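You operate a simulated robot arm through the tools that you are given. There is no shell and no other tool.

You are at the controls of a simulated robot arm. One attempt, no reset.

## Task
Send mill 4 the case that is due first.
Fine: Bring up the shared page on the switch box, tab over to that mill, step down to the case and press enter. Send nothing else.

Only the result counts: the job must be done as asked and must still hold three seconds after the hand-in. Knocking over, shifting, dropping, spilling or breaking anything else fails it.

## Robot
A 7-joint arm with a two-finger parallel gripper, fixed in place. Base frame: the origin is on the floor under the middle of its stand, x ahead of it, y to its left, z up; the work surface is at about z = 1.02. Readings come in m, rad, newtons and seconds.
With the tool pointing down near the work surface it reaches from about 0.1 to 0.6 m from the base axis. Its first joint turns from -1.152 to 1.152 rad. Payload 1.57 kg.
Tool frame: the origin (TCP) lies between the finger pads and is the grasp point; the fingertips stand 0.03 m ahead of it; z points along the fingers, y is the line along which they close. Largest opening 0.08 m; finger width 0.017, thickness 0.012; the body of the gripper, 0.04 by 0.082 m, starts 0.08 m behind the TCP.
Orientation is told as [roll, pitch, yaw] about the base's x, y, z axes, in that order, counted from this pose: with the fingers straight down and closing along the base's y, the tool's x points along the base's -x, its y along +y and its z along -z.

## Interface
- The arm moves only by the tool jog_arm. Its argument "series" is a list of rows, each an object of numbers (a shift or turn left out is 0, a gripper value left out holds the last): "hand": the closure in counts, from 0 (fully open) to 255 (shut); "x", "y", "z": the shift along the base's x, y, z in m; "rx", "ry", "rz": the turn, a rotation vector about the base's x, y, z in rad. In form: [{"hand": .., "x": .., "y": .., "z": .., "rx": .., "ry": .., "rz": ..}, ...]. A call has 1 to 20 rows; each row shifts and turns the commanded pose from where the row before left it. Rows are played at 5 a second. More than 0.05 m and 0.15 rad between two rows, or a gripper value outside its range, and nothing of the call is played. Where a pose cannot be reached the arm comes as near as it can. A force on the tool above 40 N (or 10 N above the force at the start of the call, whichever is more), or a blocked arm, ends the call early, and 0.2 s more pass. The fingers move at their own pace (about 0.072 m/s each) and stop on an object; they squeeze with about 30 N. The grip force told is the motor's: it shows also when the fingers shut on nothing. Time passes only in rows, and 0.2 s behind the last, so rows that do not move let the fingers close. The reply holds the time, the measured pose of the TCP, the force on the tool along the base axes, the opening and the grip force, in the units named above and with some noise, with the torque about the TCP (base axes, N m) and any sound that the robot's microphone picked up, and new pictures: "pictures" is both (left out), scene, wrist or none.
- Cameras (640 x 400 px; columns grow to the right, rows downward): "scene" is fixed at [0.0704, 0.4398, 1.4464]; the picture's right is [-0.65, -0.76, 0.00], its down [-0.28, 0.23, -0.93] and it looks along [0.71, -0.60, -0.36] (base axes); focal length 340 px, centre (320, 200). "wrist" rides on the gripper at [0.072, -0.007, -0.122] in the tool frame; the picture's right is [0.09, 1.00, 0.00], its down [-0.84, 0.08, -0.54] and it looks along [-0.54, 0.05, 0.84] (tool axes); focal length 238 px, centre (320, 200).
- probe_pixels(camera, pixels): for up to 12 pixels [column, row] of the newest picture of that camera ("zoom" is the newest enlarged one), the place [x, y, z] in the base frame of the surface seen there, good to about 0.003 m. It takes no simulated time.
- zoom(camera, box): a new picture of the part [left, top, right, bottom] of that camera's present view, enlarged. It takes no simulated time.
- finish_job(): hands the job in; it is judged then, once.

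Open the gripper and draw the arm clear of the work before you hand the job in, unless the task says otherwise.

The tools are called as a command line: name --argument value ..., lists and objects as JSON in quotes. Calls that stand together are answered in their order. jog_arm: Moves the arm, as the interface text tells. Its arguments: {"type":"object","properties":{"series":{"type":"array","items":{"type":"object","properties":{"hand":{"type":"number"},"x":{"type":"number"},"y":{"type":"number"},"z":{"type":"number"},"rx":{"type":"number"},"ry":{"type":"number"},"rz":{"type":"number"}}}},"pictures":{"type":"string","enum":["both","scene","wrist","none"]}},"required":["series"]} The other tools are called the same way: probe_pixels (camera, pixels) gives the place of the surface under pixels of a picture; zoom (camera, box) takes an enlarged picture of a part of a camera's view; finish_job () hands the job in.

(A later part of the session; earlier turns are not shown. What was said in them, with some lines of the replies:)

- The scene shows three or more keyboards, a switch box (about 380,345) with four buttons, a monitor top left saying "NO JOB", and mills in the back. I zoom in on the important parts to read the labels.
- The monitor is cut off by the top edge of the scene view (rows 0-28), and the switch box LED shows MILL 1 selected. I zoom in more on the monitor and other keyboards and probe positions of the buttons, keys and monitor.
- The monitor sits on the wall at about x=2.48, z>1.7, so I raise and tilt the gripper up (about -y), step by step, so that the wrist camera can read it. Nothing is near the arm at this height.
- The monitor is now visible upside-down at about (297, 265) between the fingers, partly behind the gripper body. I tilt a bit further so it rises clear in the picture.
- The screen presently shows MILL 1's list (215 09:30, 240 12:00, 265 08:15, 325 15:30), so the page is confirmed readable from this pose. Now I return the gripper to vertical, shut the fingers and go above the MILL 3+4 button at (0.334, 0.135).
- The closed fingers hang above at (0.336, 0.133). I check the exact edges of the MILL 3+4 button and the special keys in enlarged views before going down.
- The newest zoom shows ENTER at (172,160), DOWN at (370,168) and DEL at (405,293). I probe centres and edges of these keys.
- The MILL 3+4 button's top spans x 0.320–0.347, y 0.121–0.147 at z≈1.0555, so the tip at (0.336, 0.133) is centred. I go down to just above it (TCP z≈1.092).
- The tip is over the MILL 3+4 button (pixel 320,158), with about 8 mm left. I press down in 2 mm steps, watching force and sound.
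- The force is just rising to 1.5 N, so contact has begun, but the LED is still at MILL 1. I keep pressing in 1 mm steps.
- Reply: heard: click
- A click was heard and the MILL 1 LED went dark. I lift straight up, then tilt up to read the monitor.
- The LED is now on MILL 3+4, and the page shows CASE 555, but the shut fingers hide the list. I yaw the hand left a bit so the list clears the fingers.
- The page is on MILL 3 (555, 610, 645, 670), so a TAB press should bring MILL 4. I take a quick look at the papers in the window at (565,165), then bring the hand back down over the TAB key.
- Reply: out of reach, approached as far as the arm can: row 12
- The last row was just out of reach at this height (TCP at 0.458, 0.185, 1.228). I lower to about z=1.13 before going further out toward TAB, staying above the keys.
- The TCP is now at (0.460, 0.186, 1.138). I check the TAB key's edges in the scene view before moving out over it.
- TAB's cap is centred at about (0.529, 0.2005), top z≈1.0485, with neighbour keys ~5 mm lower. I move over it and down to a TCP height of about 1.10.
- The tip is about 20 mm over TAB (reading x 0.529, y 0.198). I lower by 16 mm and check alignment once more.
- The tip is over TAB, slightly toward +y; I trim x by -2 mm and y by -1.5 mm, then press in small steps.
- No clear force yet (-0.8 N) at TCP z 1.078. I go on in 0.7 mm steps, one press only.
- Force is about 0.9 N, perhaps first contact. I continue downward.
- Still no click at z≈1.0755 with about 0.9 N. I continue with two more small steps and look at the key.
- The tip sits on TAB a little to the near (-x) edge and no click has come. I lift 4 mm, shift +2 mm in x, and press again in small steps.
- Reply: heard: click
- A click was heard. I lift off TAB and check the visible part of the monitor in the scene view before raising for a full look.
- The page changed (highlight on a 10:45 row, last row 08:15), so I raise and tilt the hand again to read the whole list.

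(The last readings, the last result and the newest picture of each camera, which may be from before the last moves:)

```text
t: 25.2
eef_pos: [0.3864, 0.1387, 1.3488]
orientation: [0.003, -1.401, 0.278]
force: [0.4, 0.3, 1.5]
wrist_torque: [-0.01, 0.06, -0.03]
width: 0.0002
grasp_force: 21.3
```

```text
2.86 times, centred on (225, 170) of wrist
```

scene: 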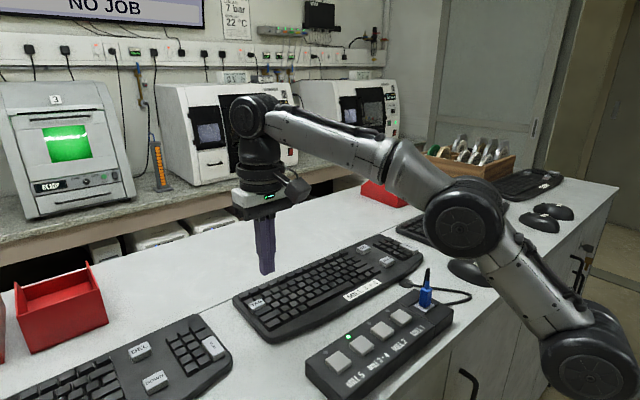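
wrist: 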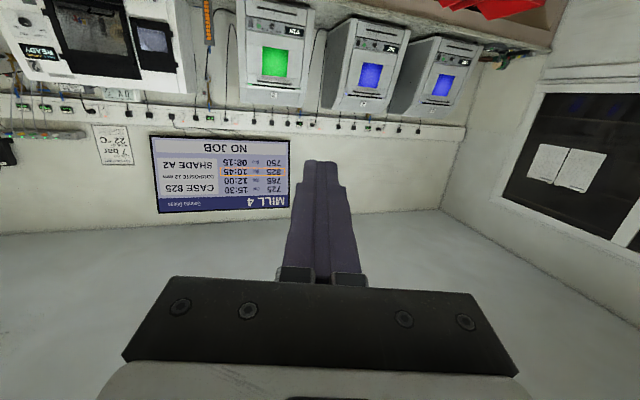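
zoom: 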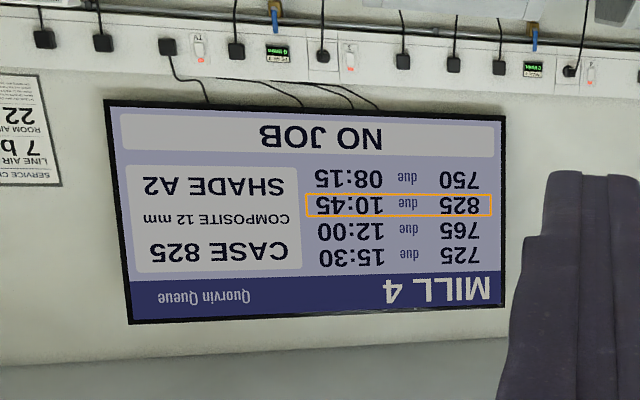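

MILL 4's list reads 725 15:30, 765 12:00, 825 10:45 (highlighted), 750 08:15. I take one closer zoom to be certain, then head for DOWN (one press needed).

zoom --camera "wrist" --box '[210, 145, 295, 215]'

jog_arm --series '[{"rz": -0.14}, {"rz": -0.14}, {"ry": 0.14, "y": -0.023, "z": -0.012}, {"ry": 0.14, "y": -0.023, "z": -0.012}, {"ry": 0.14, "y": -0.023, "z": -0.012}, {"ry": 0.14, "y": -0.023, "z": -0.012}, {"ry": 0.14, "y": -0.023, "z": -0.012}, {"ry": 0.14, "y": -0.023, "z": -0.012}, {"ry": 0.14, "y": -0.023, "z": -0.012}, {"ry": 0.14, "y": -0.023, "z": -0.012}, {"ry": 0.14, "y": -0.023, "z": -0.012}, {"ry": 0.14, "y": -0.023, "z": -0.012}]' --pictures "both"

```text
5.71 times, centred on (252, 180) of wrist
```

zoom: 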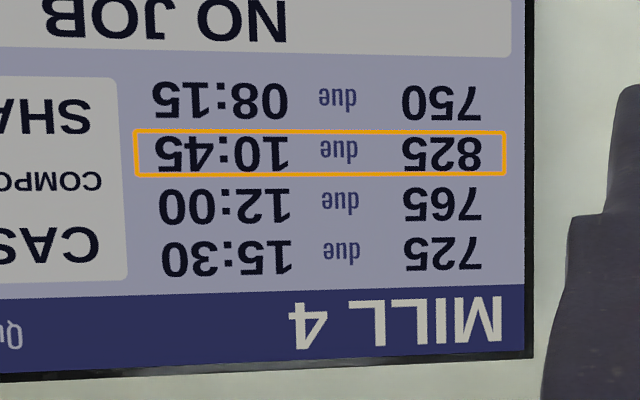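

```text
t: 27.8
eef_pos: [0.388, -0.0933, 1.2295]
orientation: [0.0, 0.003, 0.0]
force: [0.2, -0.3, 0.1]
wrist_torque: [-0.02, 0.0, 0.02]
width: 0.0
grasp_force: 21.1
```

scene: 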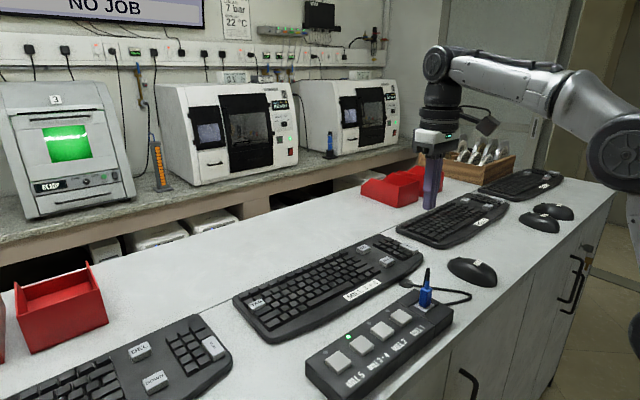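
wrist: 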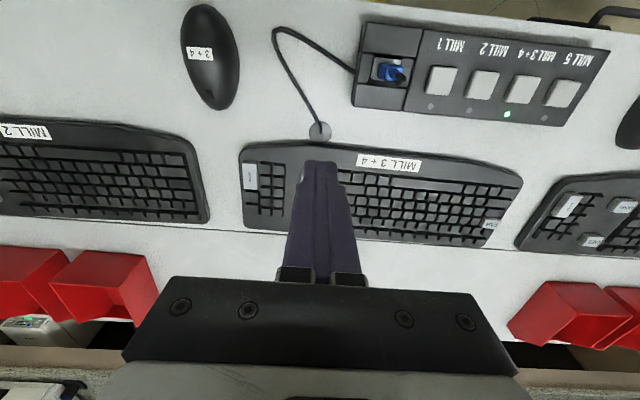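

Confirmed: 750 (08:15) is due first, one row below the highlight. The hand is at (0.388, -0.093); I check the DOWN key's edges in the scene view.

zoom --camera "scene" --box '[345, 230, 435, 290]'

```text
6.67 times, centred on (390, 260) of scene
```

zoom: 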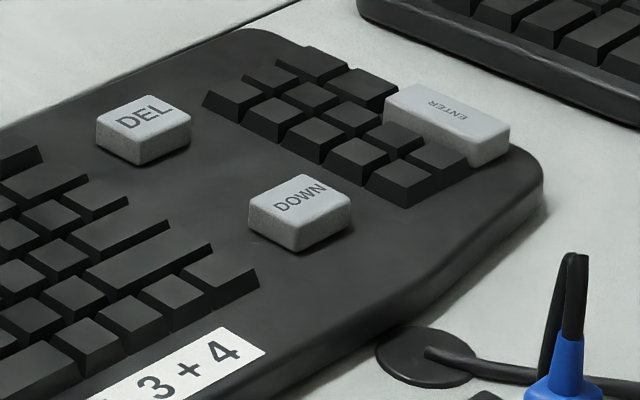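

probe_pixels --camera "zoom" --pixels '[[300, 202], [256, 208], [298, 226], [346, 198], [303, 180], [446, 112], [390, 108], [472, 138], [504, 126], [413, 88], [387, 170], [290, 245]]'

```text
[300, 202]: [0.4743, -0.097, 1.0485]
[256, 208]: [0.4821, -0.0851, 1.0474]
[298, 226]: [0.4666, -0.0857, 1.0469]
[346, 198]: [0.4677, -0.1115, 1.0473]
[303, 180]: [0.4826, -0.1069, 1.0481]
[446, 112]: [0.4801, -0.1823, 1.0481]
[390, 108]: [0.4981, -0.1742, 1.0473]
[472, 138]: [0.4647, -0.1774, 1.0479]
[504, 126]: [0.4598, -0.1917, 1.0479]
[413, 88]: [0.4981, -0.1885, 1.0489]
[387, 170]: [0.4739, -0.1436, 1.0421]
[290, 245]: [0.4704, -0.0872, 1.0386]
```

DOWN's cap is centred at (0.4745, -0.0972), top z≈1.048; ENTER's at about (0.480, -0.183). I move over DOWN and stop about 1 cm above.

jog_arm --series '[{"x": 0.02, "y": -0.001, "z": -0.03}, {"x": 0.022, "y": -0.001, "z": -0.03}, {"x": 0.022, "y": -0.001, "z": -0.03}, {"x": 0.0225, "y": -0.001, "z": -0.03}, {"z": -0.018}, {"z": -0.004}]' --pictures "both"

zoom --camera "scene" --box '[345, 230, 435, 290]'

zoom --camera "wrist" --box '[260, 110, 380, 190]'

```text
t: 29.2
eef_pos: [0.4756, -0.0968, 1.0859]
orientation: [-0.001, -0.001, 0.0]
force: [-1.1, -0.1, 0.1]
wrist_torque: [0.01, 0.01, -0.04]
width: 0.0002
grasp_force: 20.8
```

scene: 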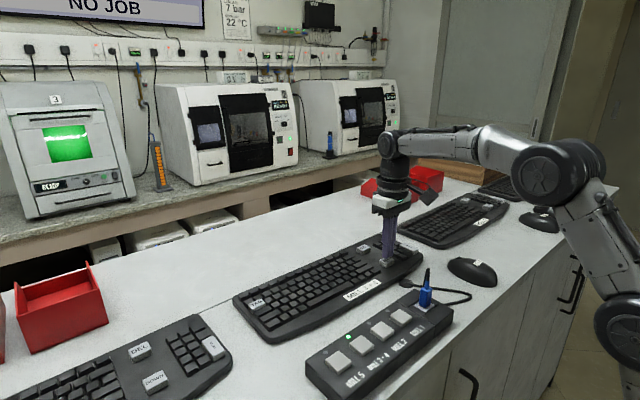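
wrist: 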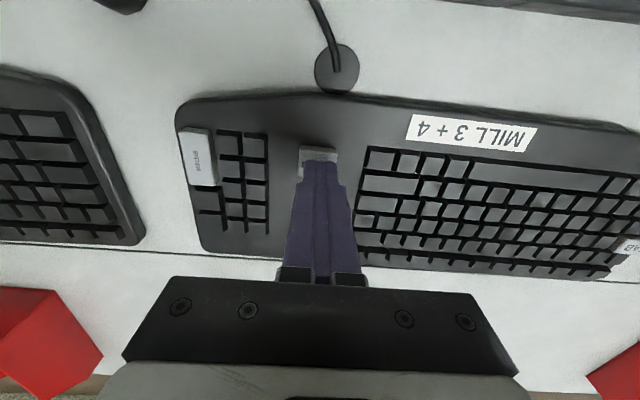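

```text
6.67 times, centred on (390, 260) of scene
```

zoom: 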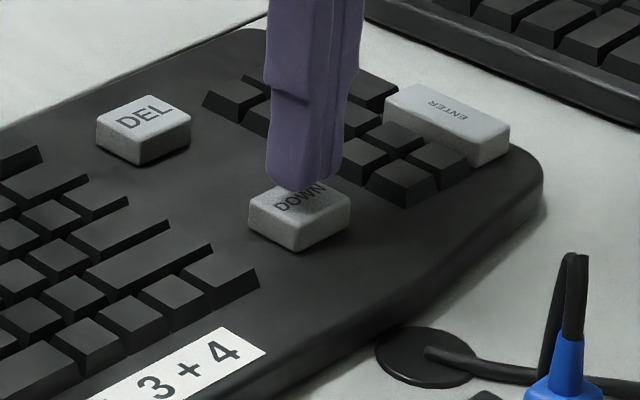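

```text
5.00 times, centred on (320, 150) of wrist
```

zoom: 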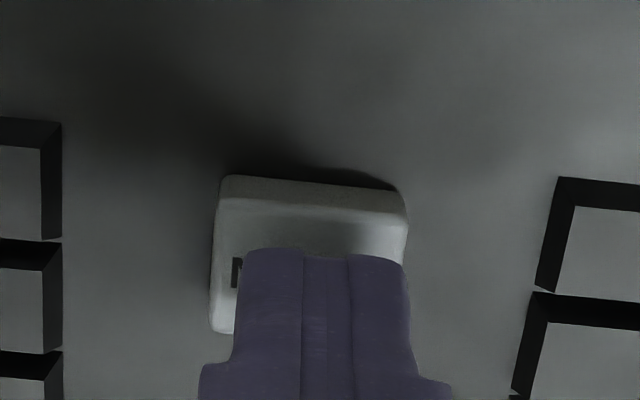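

The tip is centred over DOWN with about 8 mm left. I press down in small steps until a click is heard.

jog_arm --series '[{"x": -0.001, "y": -0.001, "z": -0.003}, {"z": -0.003}, {"z": -0.002}, {"z": -0.001}, {"z": -0.0007}, {}]' --pictures "none"

```text
t: 30.6
eef_pos: [0.4732, -0.0975, 1.0771]
orientation: [0.001, 0.002, 0.0]
force: [-0.1, -0.3, 0.0]
wrist_torque: [0.0, -0.02, 0.0]
width: 0.0001
grasp_force: 21.1
```

No click yet at z≈1.077; I continue in 0.7 mm steps.

jog_arm --series '[{"z": -0.0007}, {"z": -0.0007}, {}]' --pictures "none"

```text
t: 31.4
eef_pos: [0.4747, -0.0982, 1.0762]
orientation: [-0.001, -0.001, 0.001]
force: [-0.4, 0.6, 1.0]
wrist_torque: [-0.02, 0.01, 0.02]
width: 0.0
grasp_force: 21.2
```

Force is about 1 N, no click yet at z≈1.076; I continue.

jog_arm --series '[{"z": -0.0007}, {"z": -0.0007}, {}]' --pictures "none"

```text
t: 32.2
eef_pos: [0.4742, -0.0955, 1.0752]
orientation: [-0.001, -0.002, 0.001]
force: [0.1, -0.2, 0.6]
wrist_torque: [0.04, 0.01, 0.02]
width: 0.0
grasp_force: 21.2
heard: click
```

A click was heard. I lift straight off the key and check the monitor's lower rows in the scene view.

jog_arm --series '[{"z": 0.01}, {"z": 0.02}, {"z": 0.02}]' --pictures "scene"

zoom --camera "scene" --box '[0, 0, 220, 40]'

```text
t: 33.0
eef_pos: [0.4725, -0.0972, 1.1253]
orientation: [-0.001, 0.0, 0.001]
force: [-0.3, 0.1, -0.3]
wrist_torque: [-0.01, -0.03, 0.04]
width: 0.0003
grasp_force: 21.9
```

scene: 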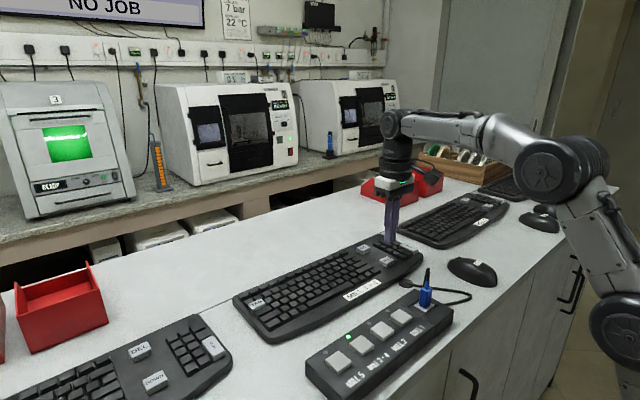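

```text
2.91 times, centred on (110, 20) of scene
```

zoom: 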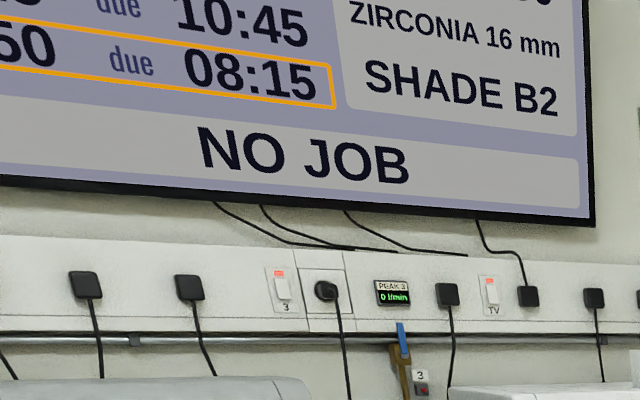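

The highlight is now on the 08:15 row ("..50", case 750) while the 10:45 row stays above it, so MILL 4's case 750 is selected. I move across to ENTER at about (0.480, -0.184), staying above the keys.

jog_arm --series '[{"x": 0.003, "y": -0.03}, {"x": 0.003, "y": -0.03}, {"x": 0.0015, "y": -0.027}, {"z": -0.02}, {"z": -0.015}]' --pictures "both"

zoom --camera "scene" --box '[365, 220, 455, 280]'

zoom --camera "wrist" --box '[260, 110, 380, 190]'

```text
t: 34.2
eef_pos: [0.4817, -0.1841, 1.0909]
orientation: [0.0, -0.001, -0.001]
force: [-0.1, 0.4, -0.2]
wrist_torque: [0.02, 0.02, 0.03]
width: 0.0001
grasp_force: 21.5
```

scene: 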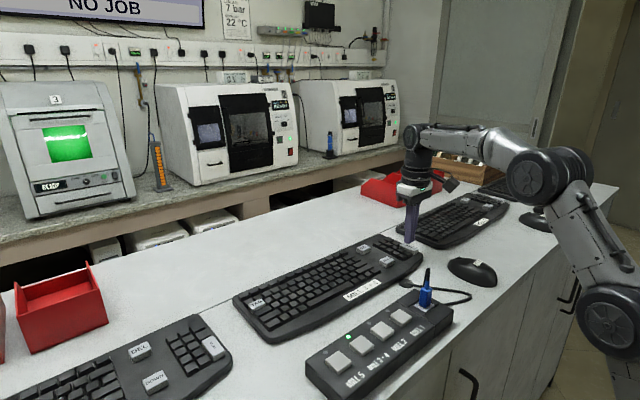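
wrist: 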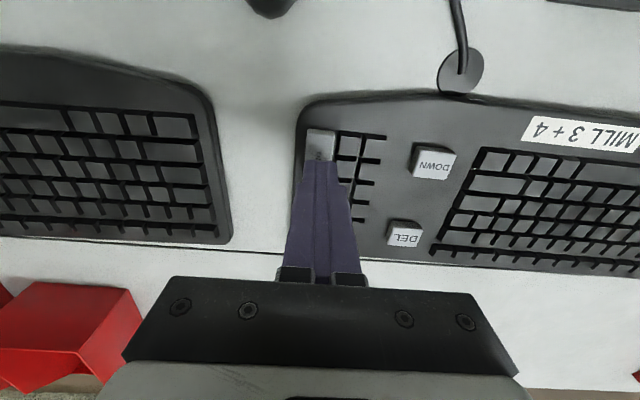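

```text
6.67 times, centred on (410, 250) of scene
```

zoom: 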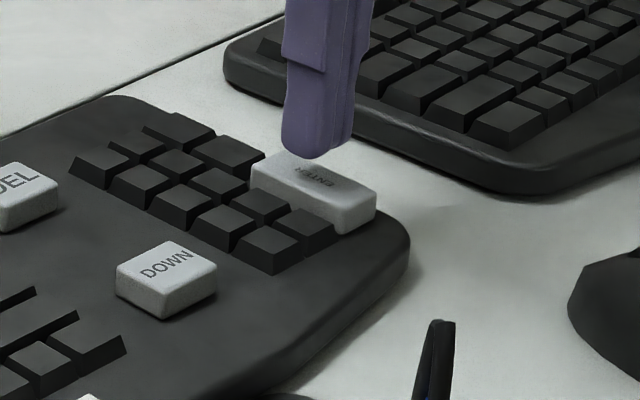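

```text
5.00 times, centred on (320, 150) of wrist
```

zoom: 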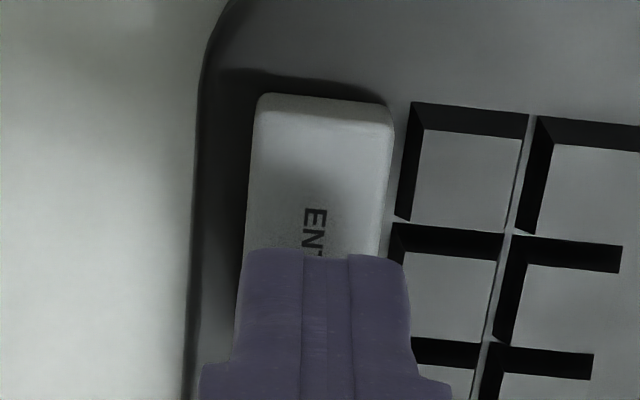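

The tip is over ENTER with a slight +y overhang; I trim by -2 mm in x and -2.5 mm in y, then press in small steps.

jog_arm --series '[{"x": -0.002, "y": -0.0025, "z": -0.004}, {"z": -0.004}, {"z": -0.003}, {"z": -0.002}, {"z": -0.001}, {}]' --pictures "both"

zoom --camera "scene" --box '[365, 220, 455, 280]'

```text
t: 35.6
eef_pos: [0.48, -0.1864, 1.0758]
orientation: [0.0, 0.001, 0.0]
force: [-0.7, 0.6, 1.0]
wrist_torque: [0.01, 0.03, 0.0]
width: 0.0001
grasp_force: 21.6
```

scene: 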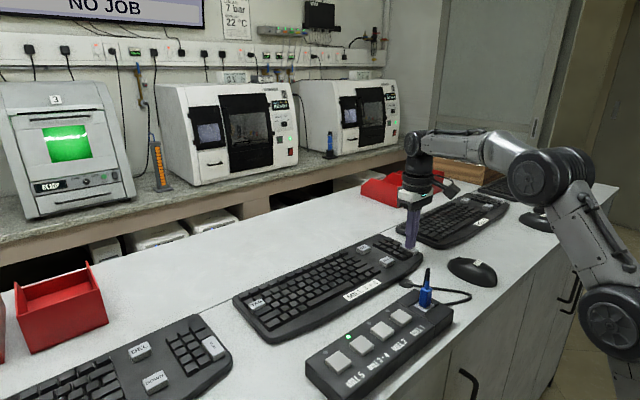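
wrist: 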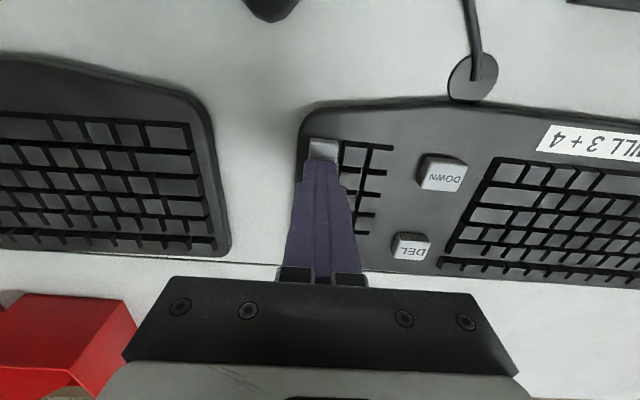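

```text
6.67 times, centred on (410, 250) of scene
```

zoom: 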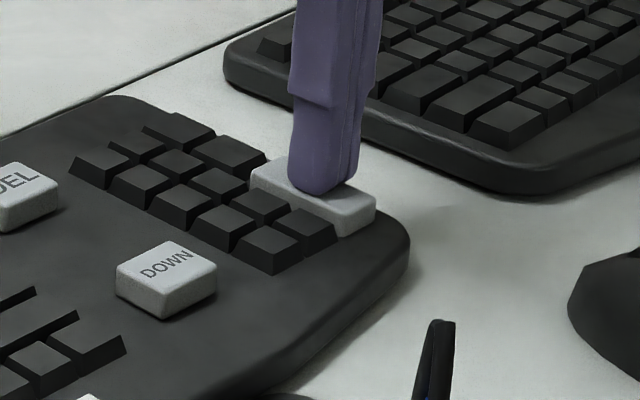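

The tip rests on the middle of ENTER with about 1 N, no click yet. I continue with 0.7 mm steps.

jog_arm --series '[{"z": -0.0007}, {"z": -0.0007}, {}]' --pictures "none"

```text
t: 36.4
eef_pos: [0.4784, -0.1881, 1.0755]
orientation: [-0.001, -0.002, 0.0]
force: [0.8, 0.5, 0.3]
wrist_torque: [0.0, 0.01, 0.0]
width: 0.0
grasp_force: 20.9
heard: click
```

A click was heard on ENTER. I lift straight off and check the monitor.

jog_arm --series '[{"z": 0.01}, {"z": 0.03}, {"z": 0.04}]' --pictures "scene"

zoom --camera "scene" --box '[0, 0, 220, 40]'

```text
t: 37.2
eef_pos: [0.479, -0.1877, 1.1534]
orientation: [0.0, 0.002, -0.001]
force: [-0.1, 1.3, -0.5]
wrist_torque: [0.02, 0.03, 0.03]
width: 0.0
grasp_force: 21.4
```

scene: 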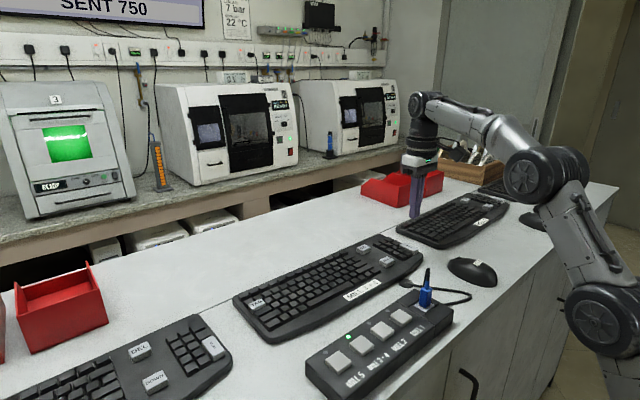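

```text
2.91 times, centred on (110, 20) of scene
```

zoom: 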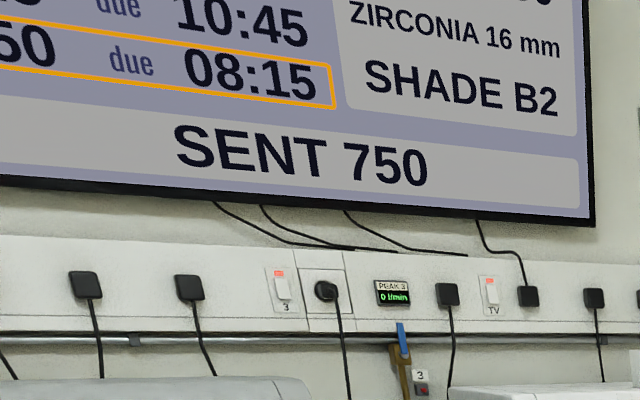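

The monitor reads "SENT 750". I draw the arm back up and clear of the table, open the gripper, and take a last look.

jog_arm --series '[{"z": 0.03, "x": -0.02}, {"z": 0.03, "x": -0.02, "y": 0.02}, {"z": 0.03, "x": -0.03, "y": 0.03}, {"z": 0.03, "x": -0.03, "y": 0.03}, {"z": 0.015, "x": -0.03, "y": 0.04, "hand": 0}, {"x": -0.03, "y": 0.04}, {"y": 0.04}, {}, {}]' --pictures "both"

zoom --camera "scene" --box '[0, 0, 220, 40]'

```text
refused: row 3 steps farther than a row can; nothing moved
```

```text
2.91 times, centred on (110, 20) of scene
```

zoom: 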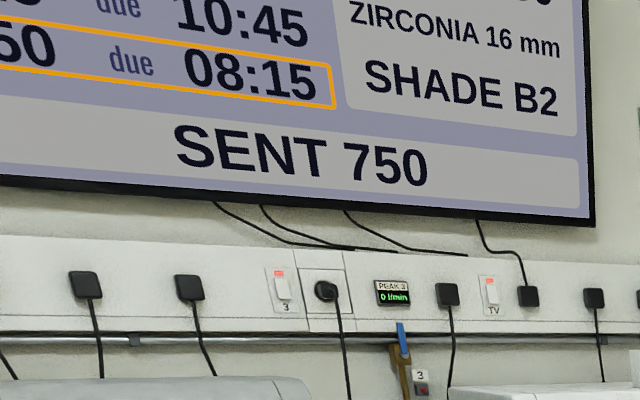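

The call was refused because a row was too long (over 0.05 m); nothing moved. I repeat the retreat with smaller steps.

jog_arm --series '[{"z": 0.025, "x": -0.02}, {"z": 0.025, "x": -0.02, "y": 0.02}, {"z": 0.025, "x": -0.02, "y": 0.025}, {"z": 0.025, "x": -0.02, "y": 0.025}, {"z": 0.02, "x": -0.02, "y": 0.025}, {"z": 0.01, "x": -0.02, "y": 0.025, "hand": 0}, {"x": -0.02, "y": 0.03}, {"x": -0.02, "y": 0.03}, {"y": 0.03}, {}, {}]' --pictures "both"

zoom --camera "scene" --box '[0, 0, 220, 40]'

```text
t: 39.6
eef_pos: [0.3198, 0.0228, 1.2852]
orientation: [0.0, 0.001, 0.0]
force: [-0.1, -0.2, 1.0]
wrist_torque: [0.03, -0.03, 0.02]
width: 0.0797
grasp_force: 0.0
```

scene: 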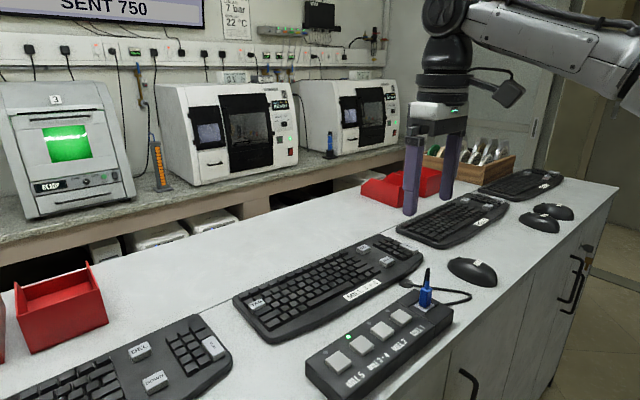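
wrist: 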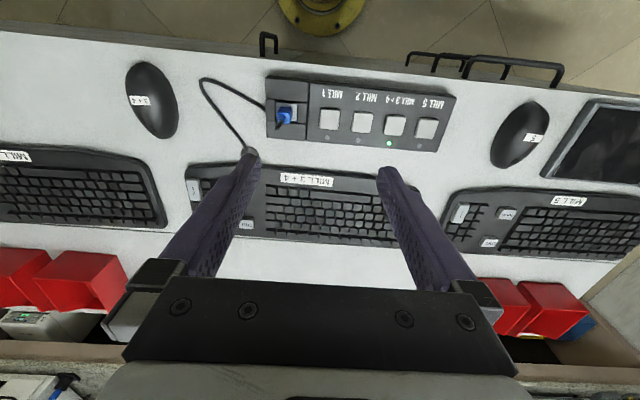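

```text
2.91 times, centred on (110, 20) of scene
```

zoom: 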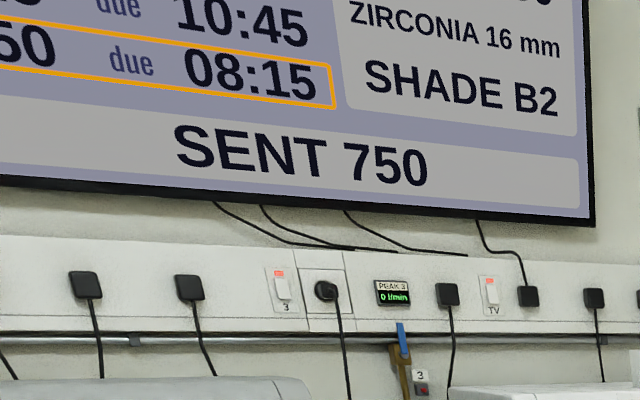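

The monitor still reads "SENT 750" on MILL 4's page, the gripper is open and clear, and nothing on the table has shifted. I hand the job in.

finish_job

```text
The job is handed in.
```

Mill 4 has been sent case 750, which was due first at 08:15. The monitor read "SENT 750" before and after I drew the arm back.

I pressed MILL 3+4 on the switch box, then TAB to reach Mill 4. One DOWN moved the highlight from 825 to 750, and ENTER sent it. Each press gave one click and I sent nothing else.

The gripper is open and clear of the table, and the last pictures show nothing else moved. The job is handed in, but I have not seen the verdict.
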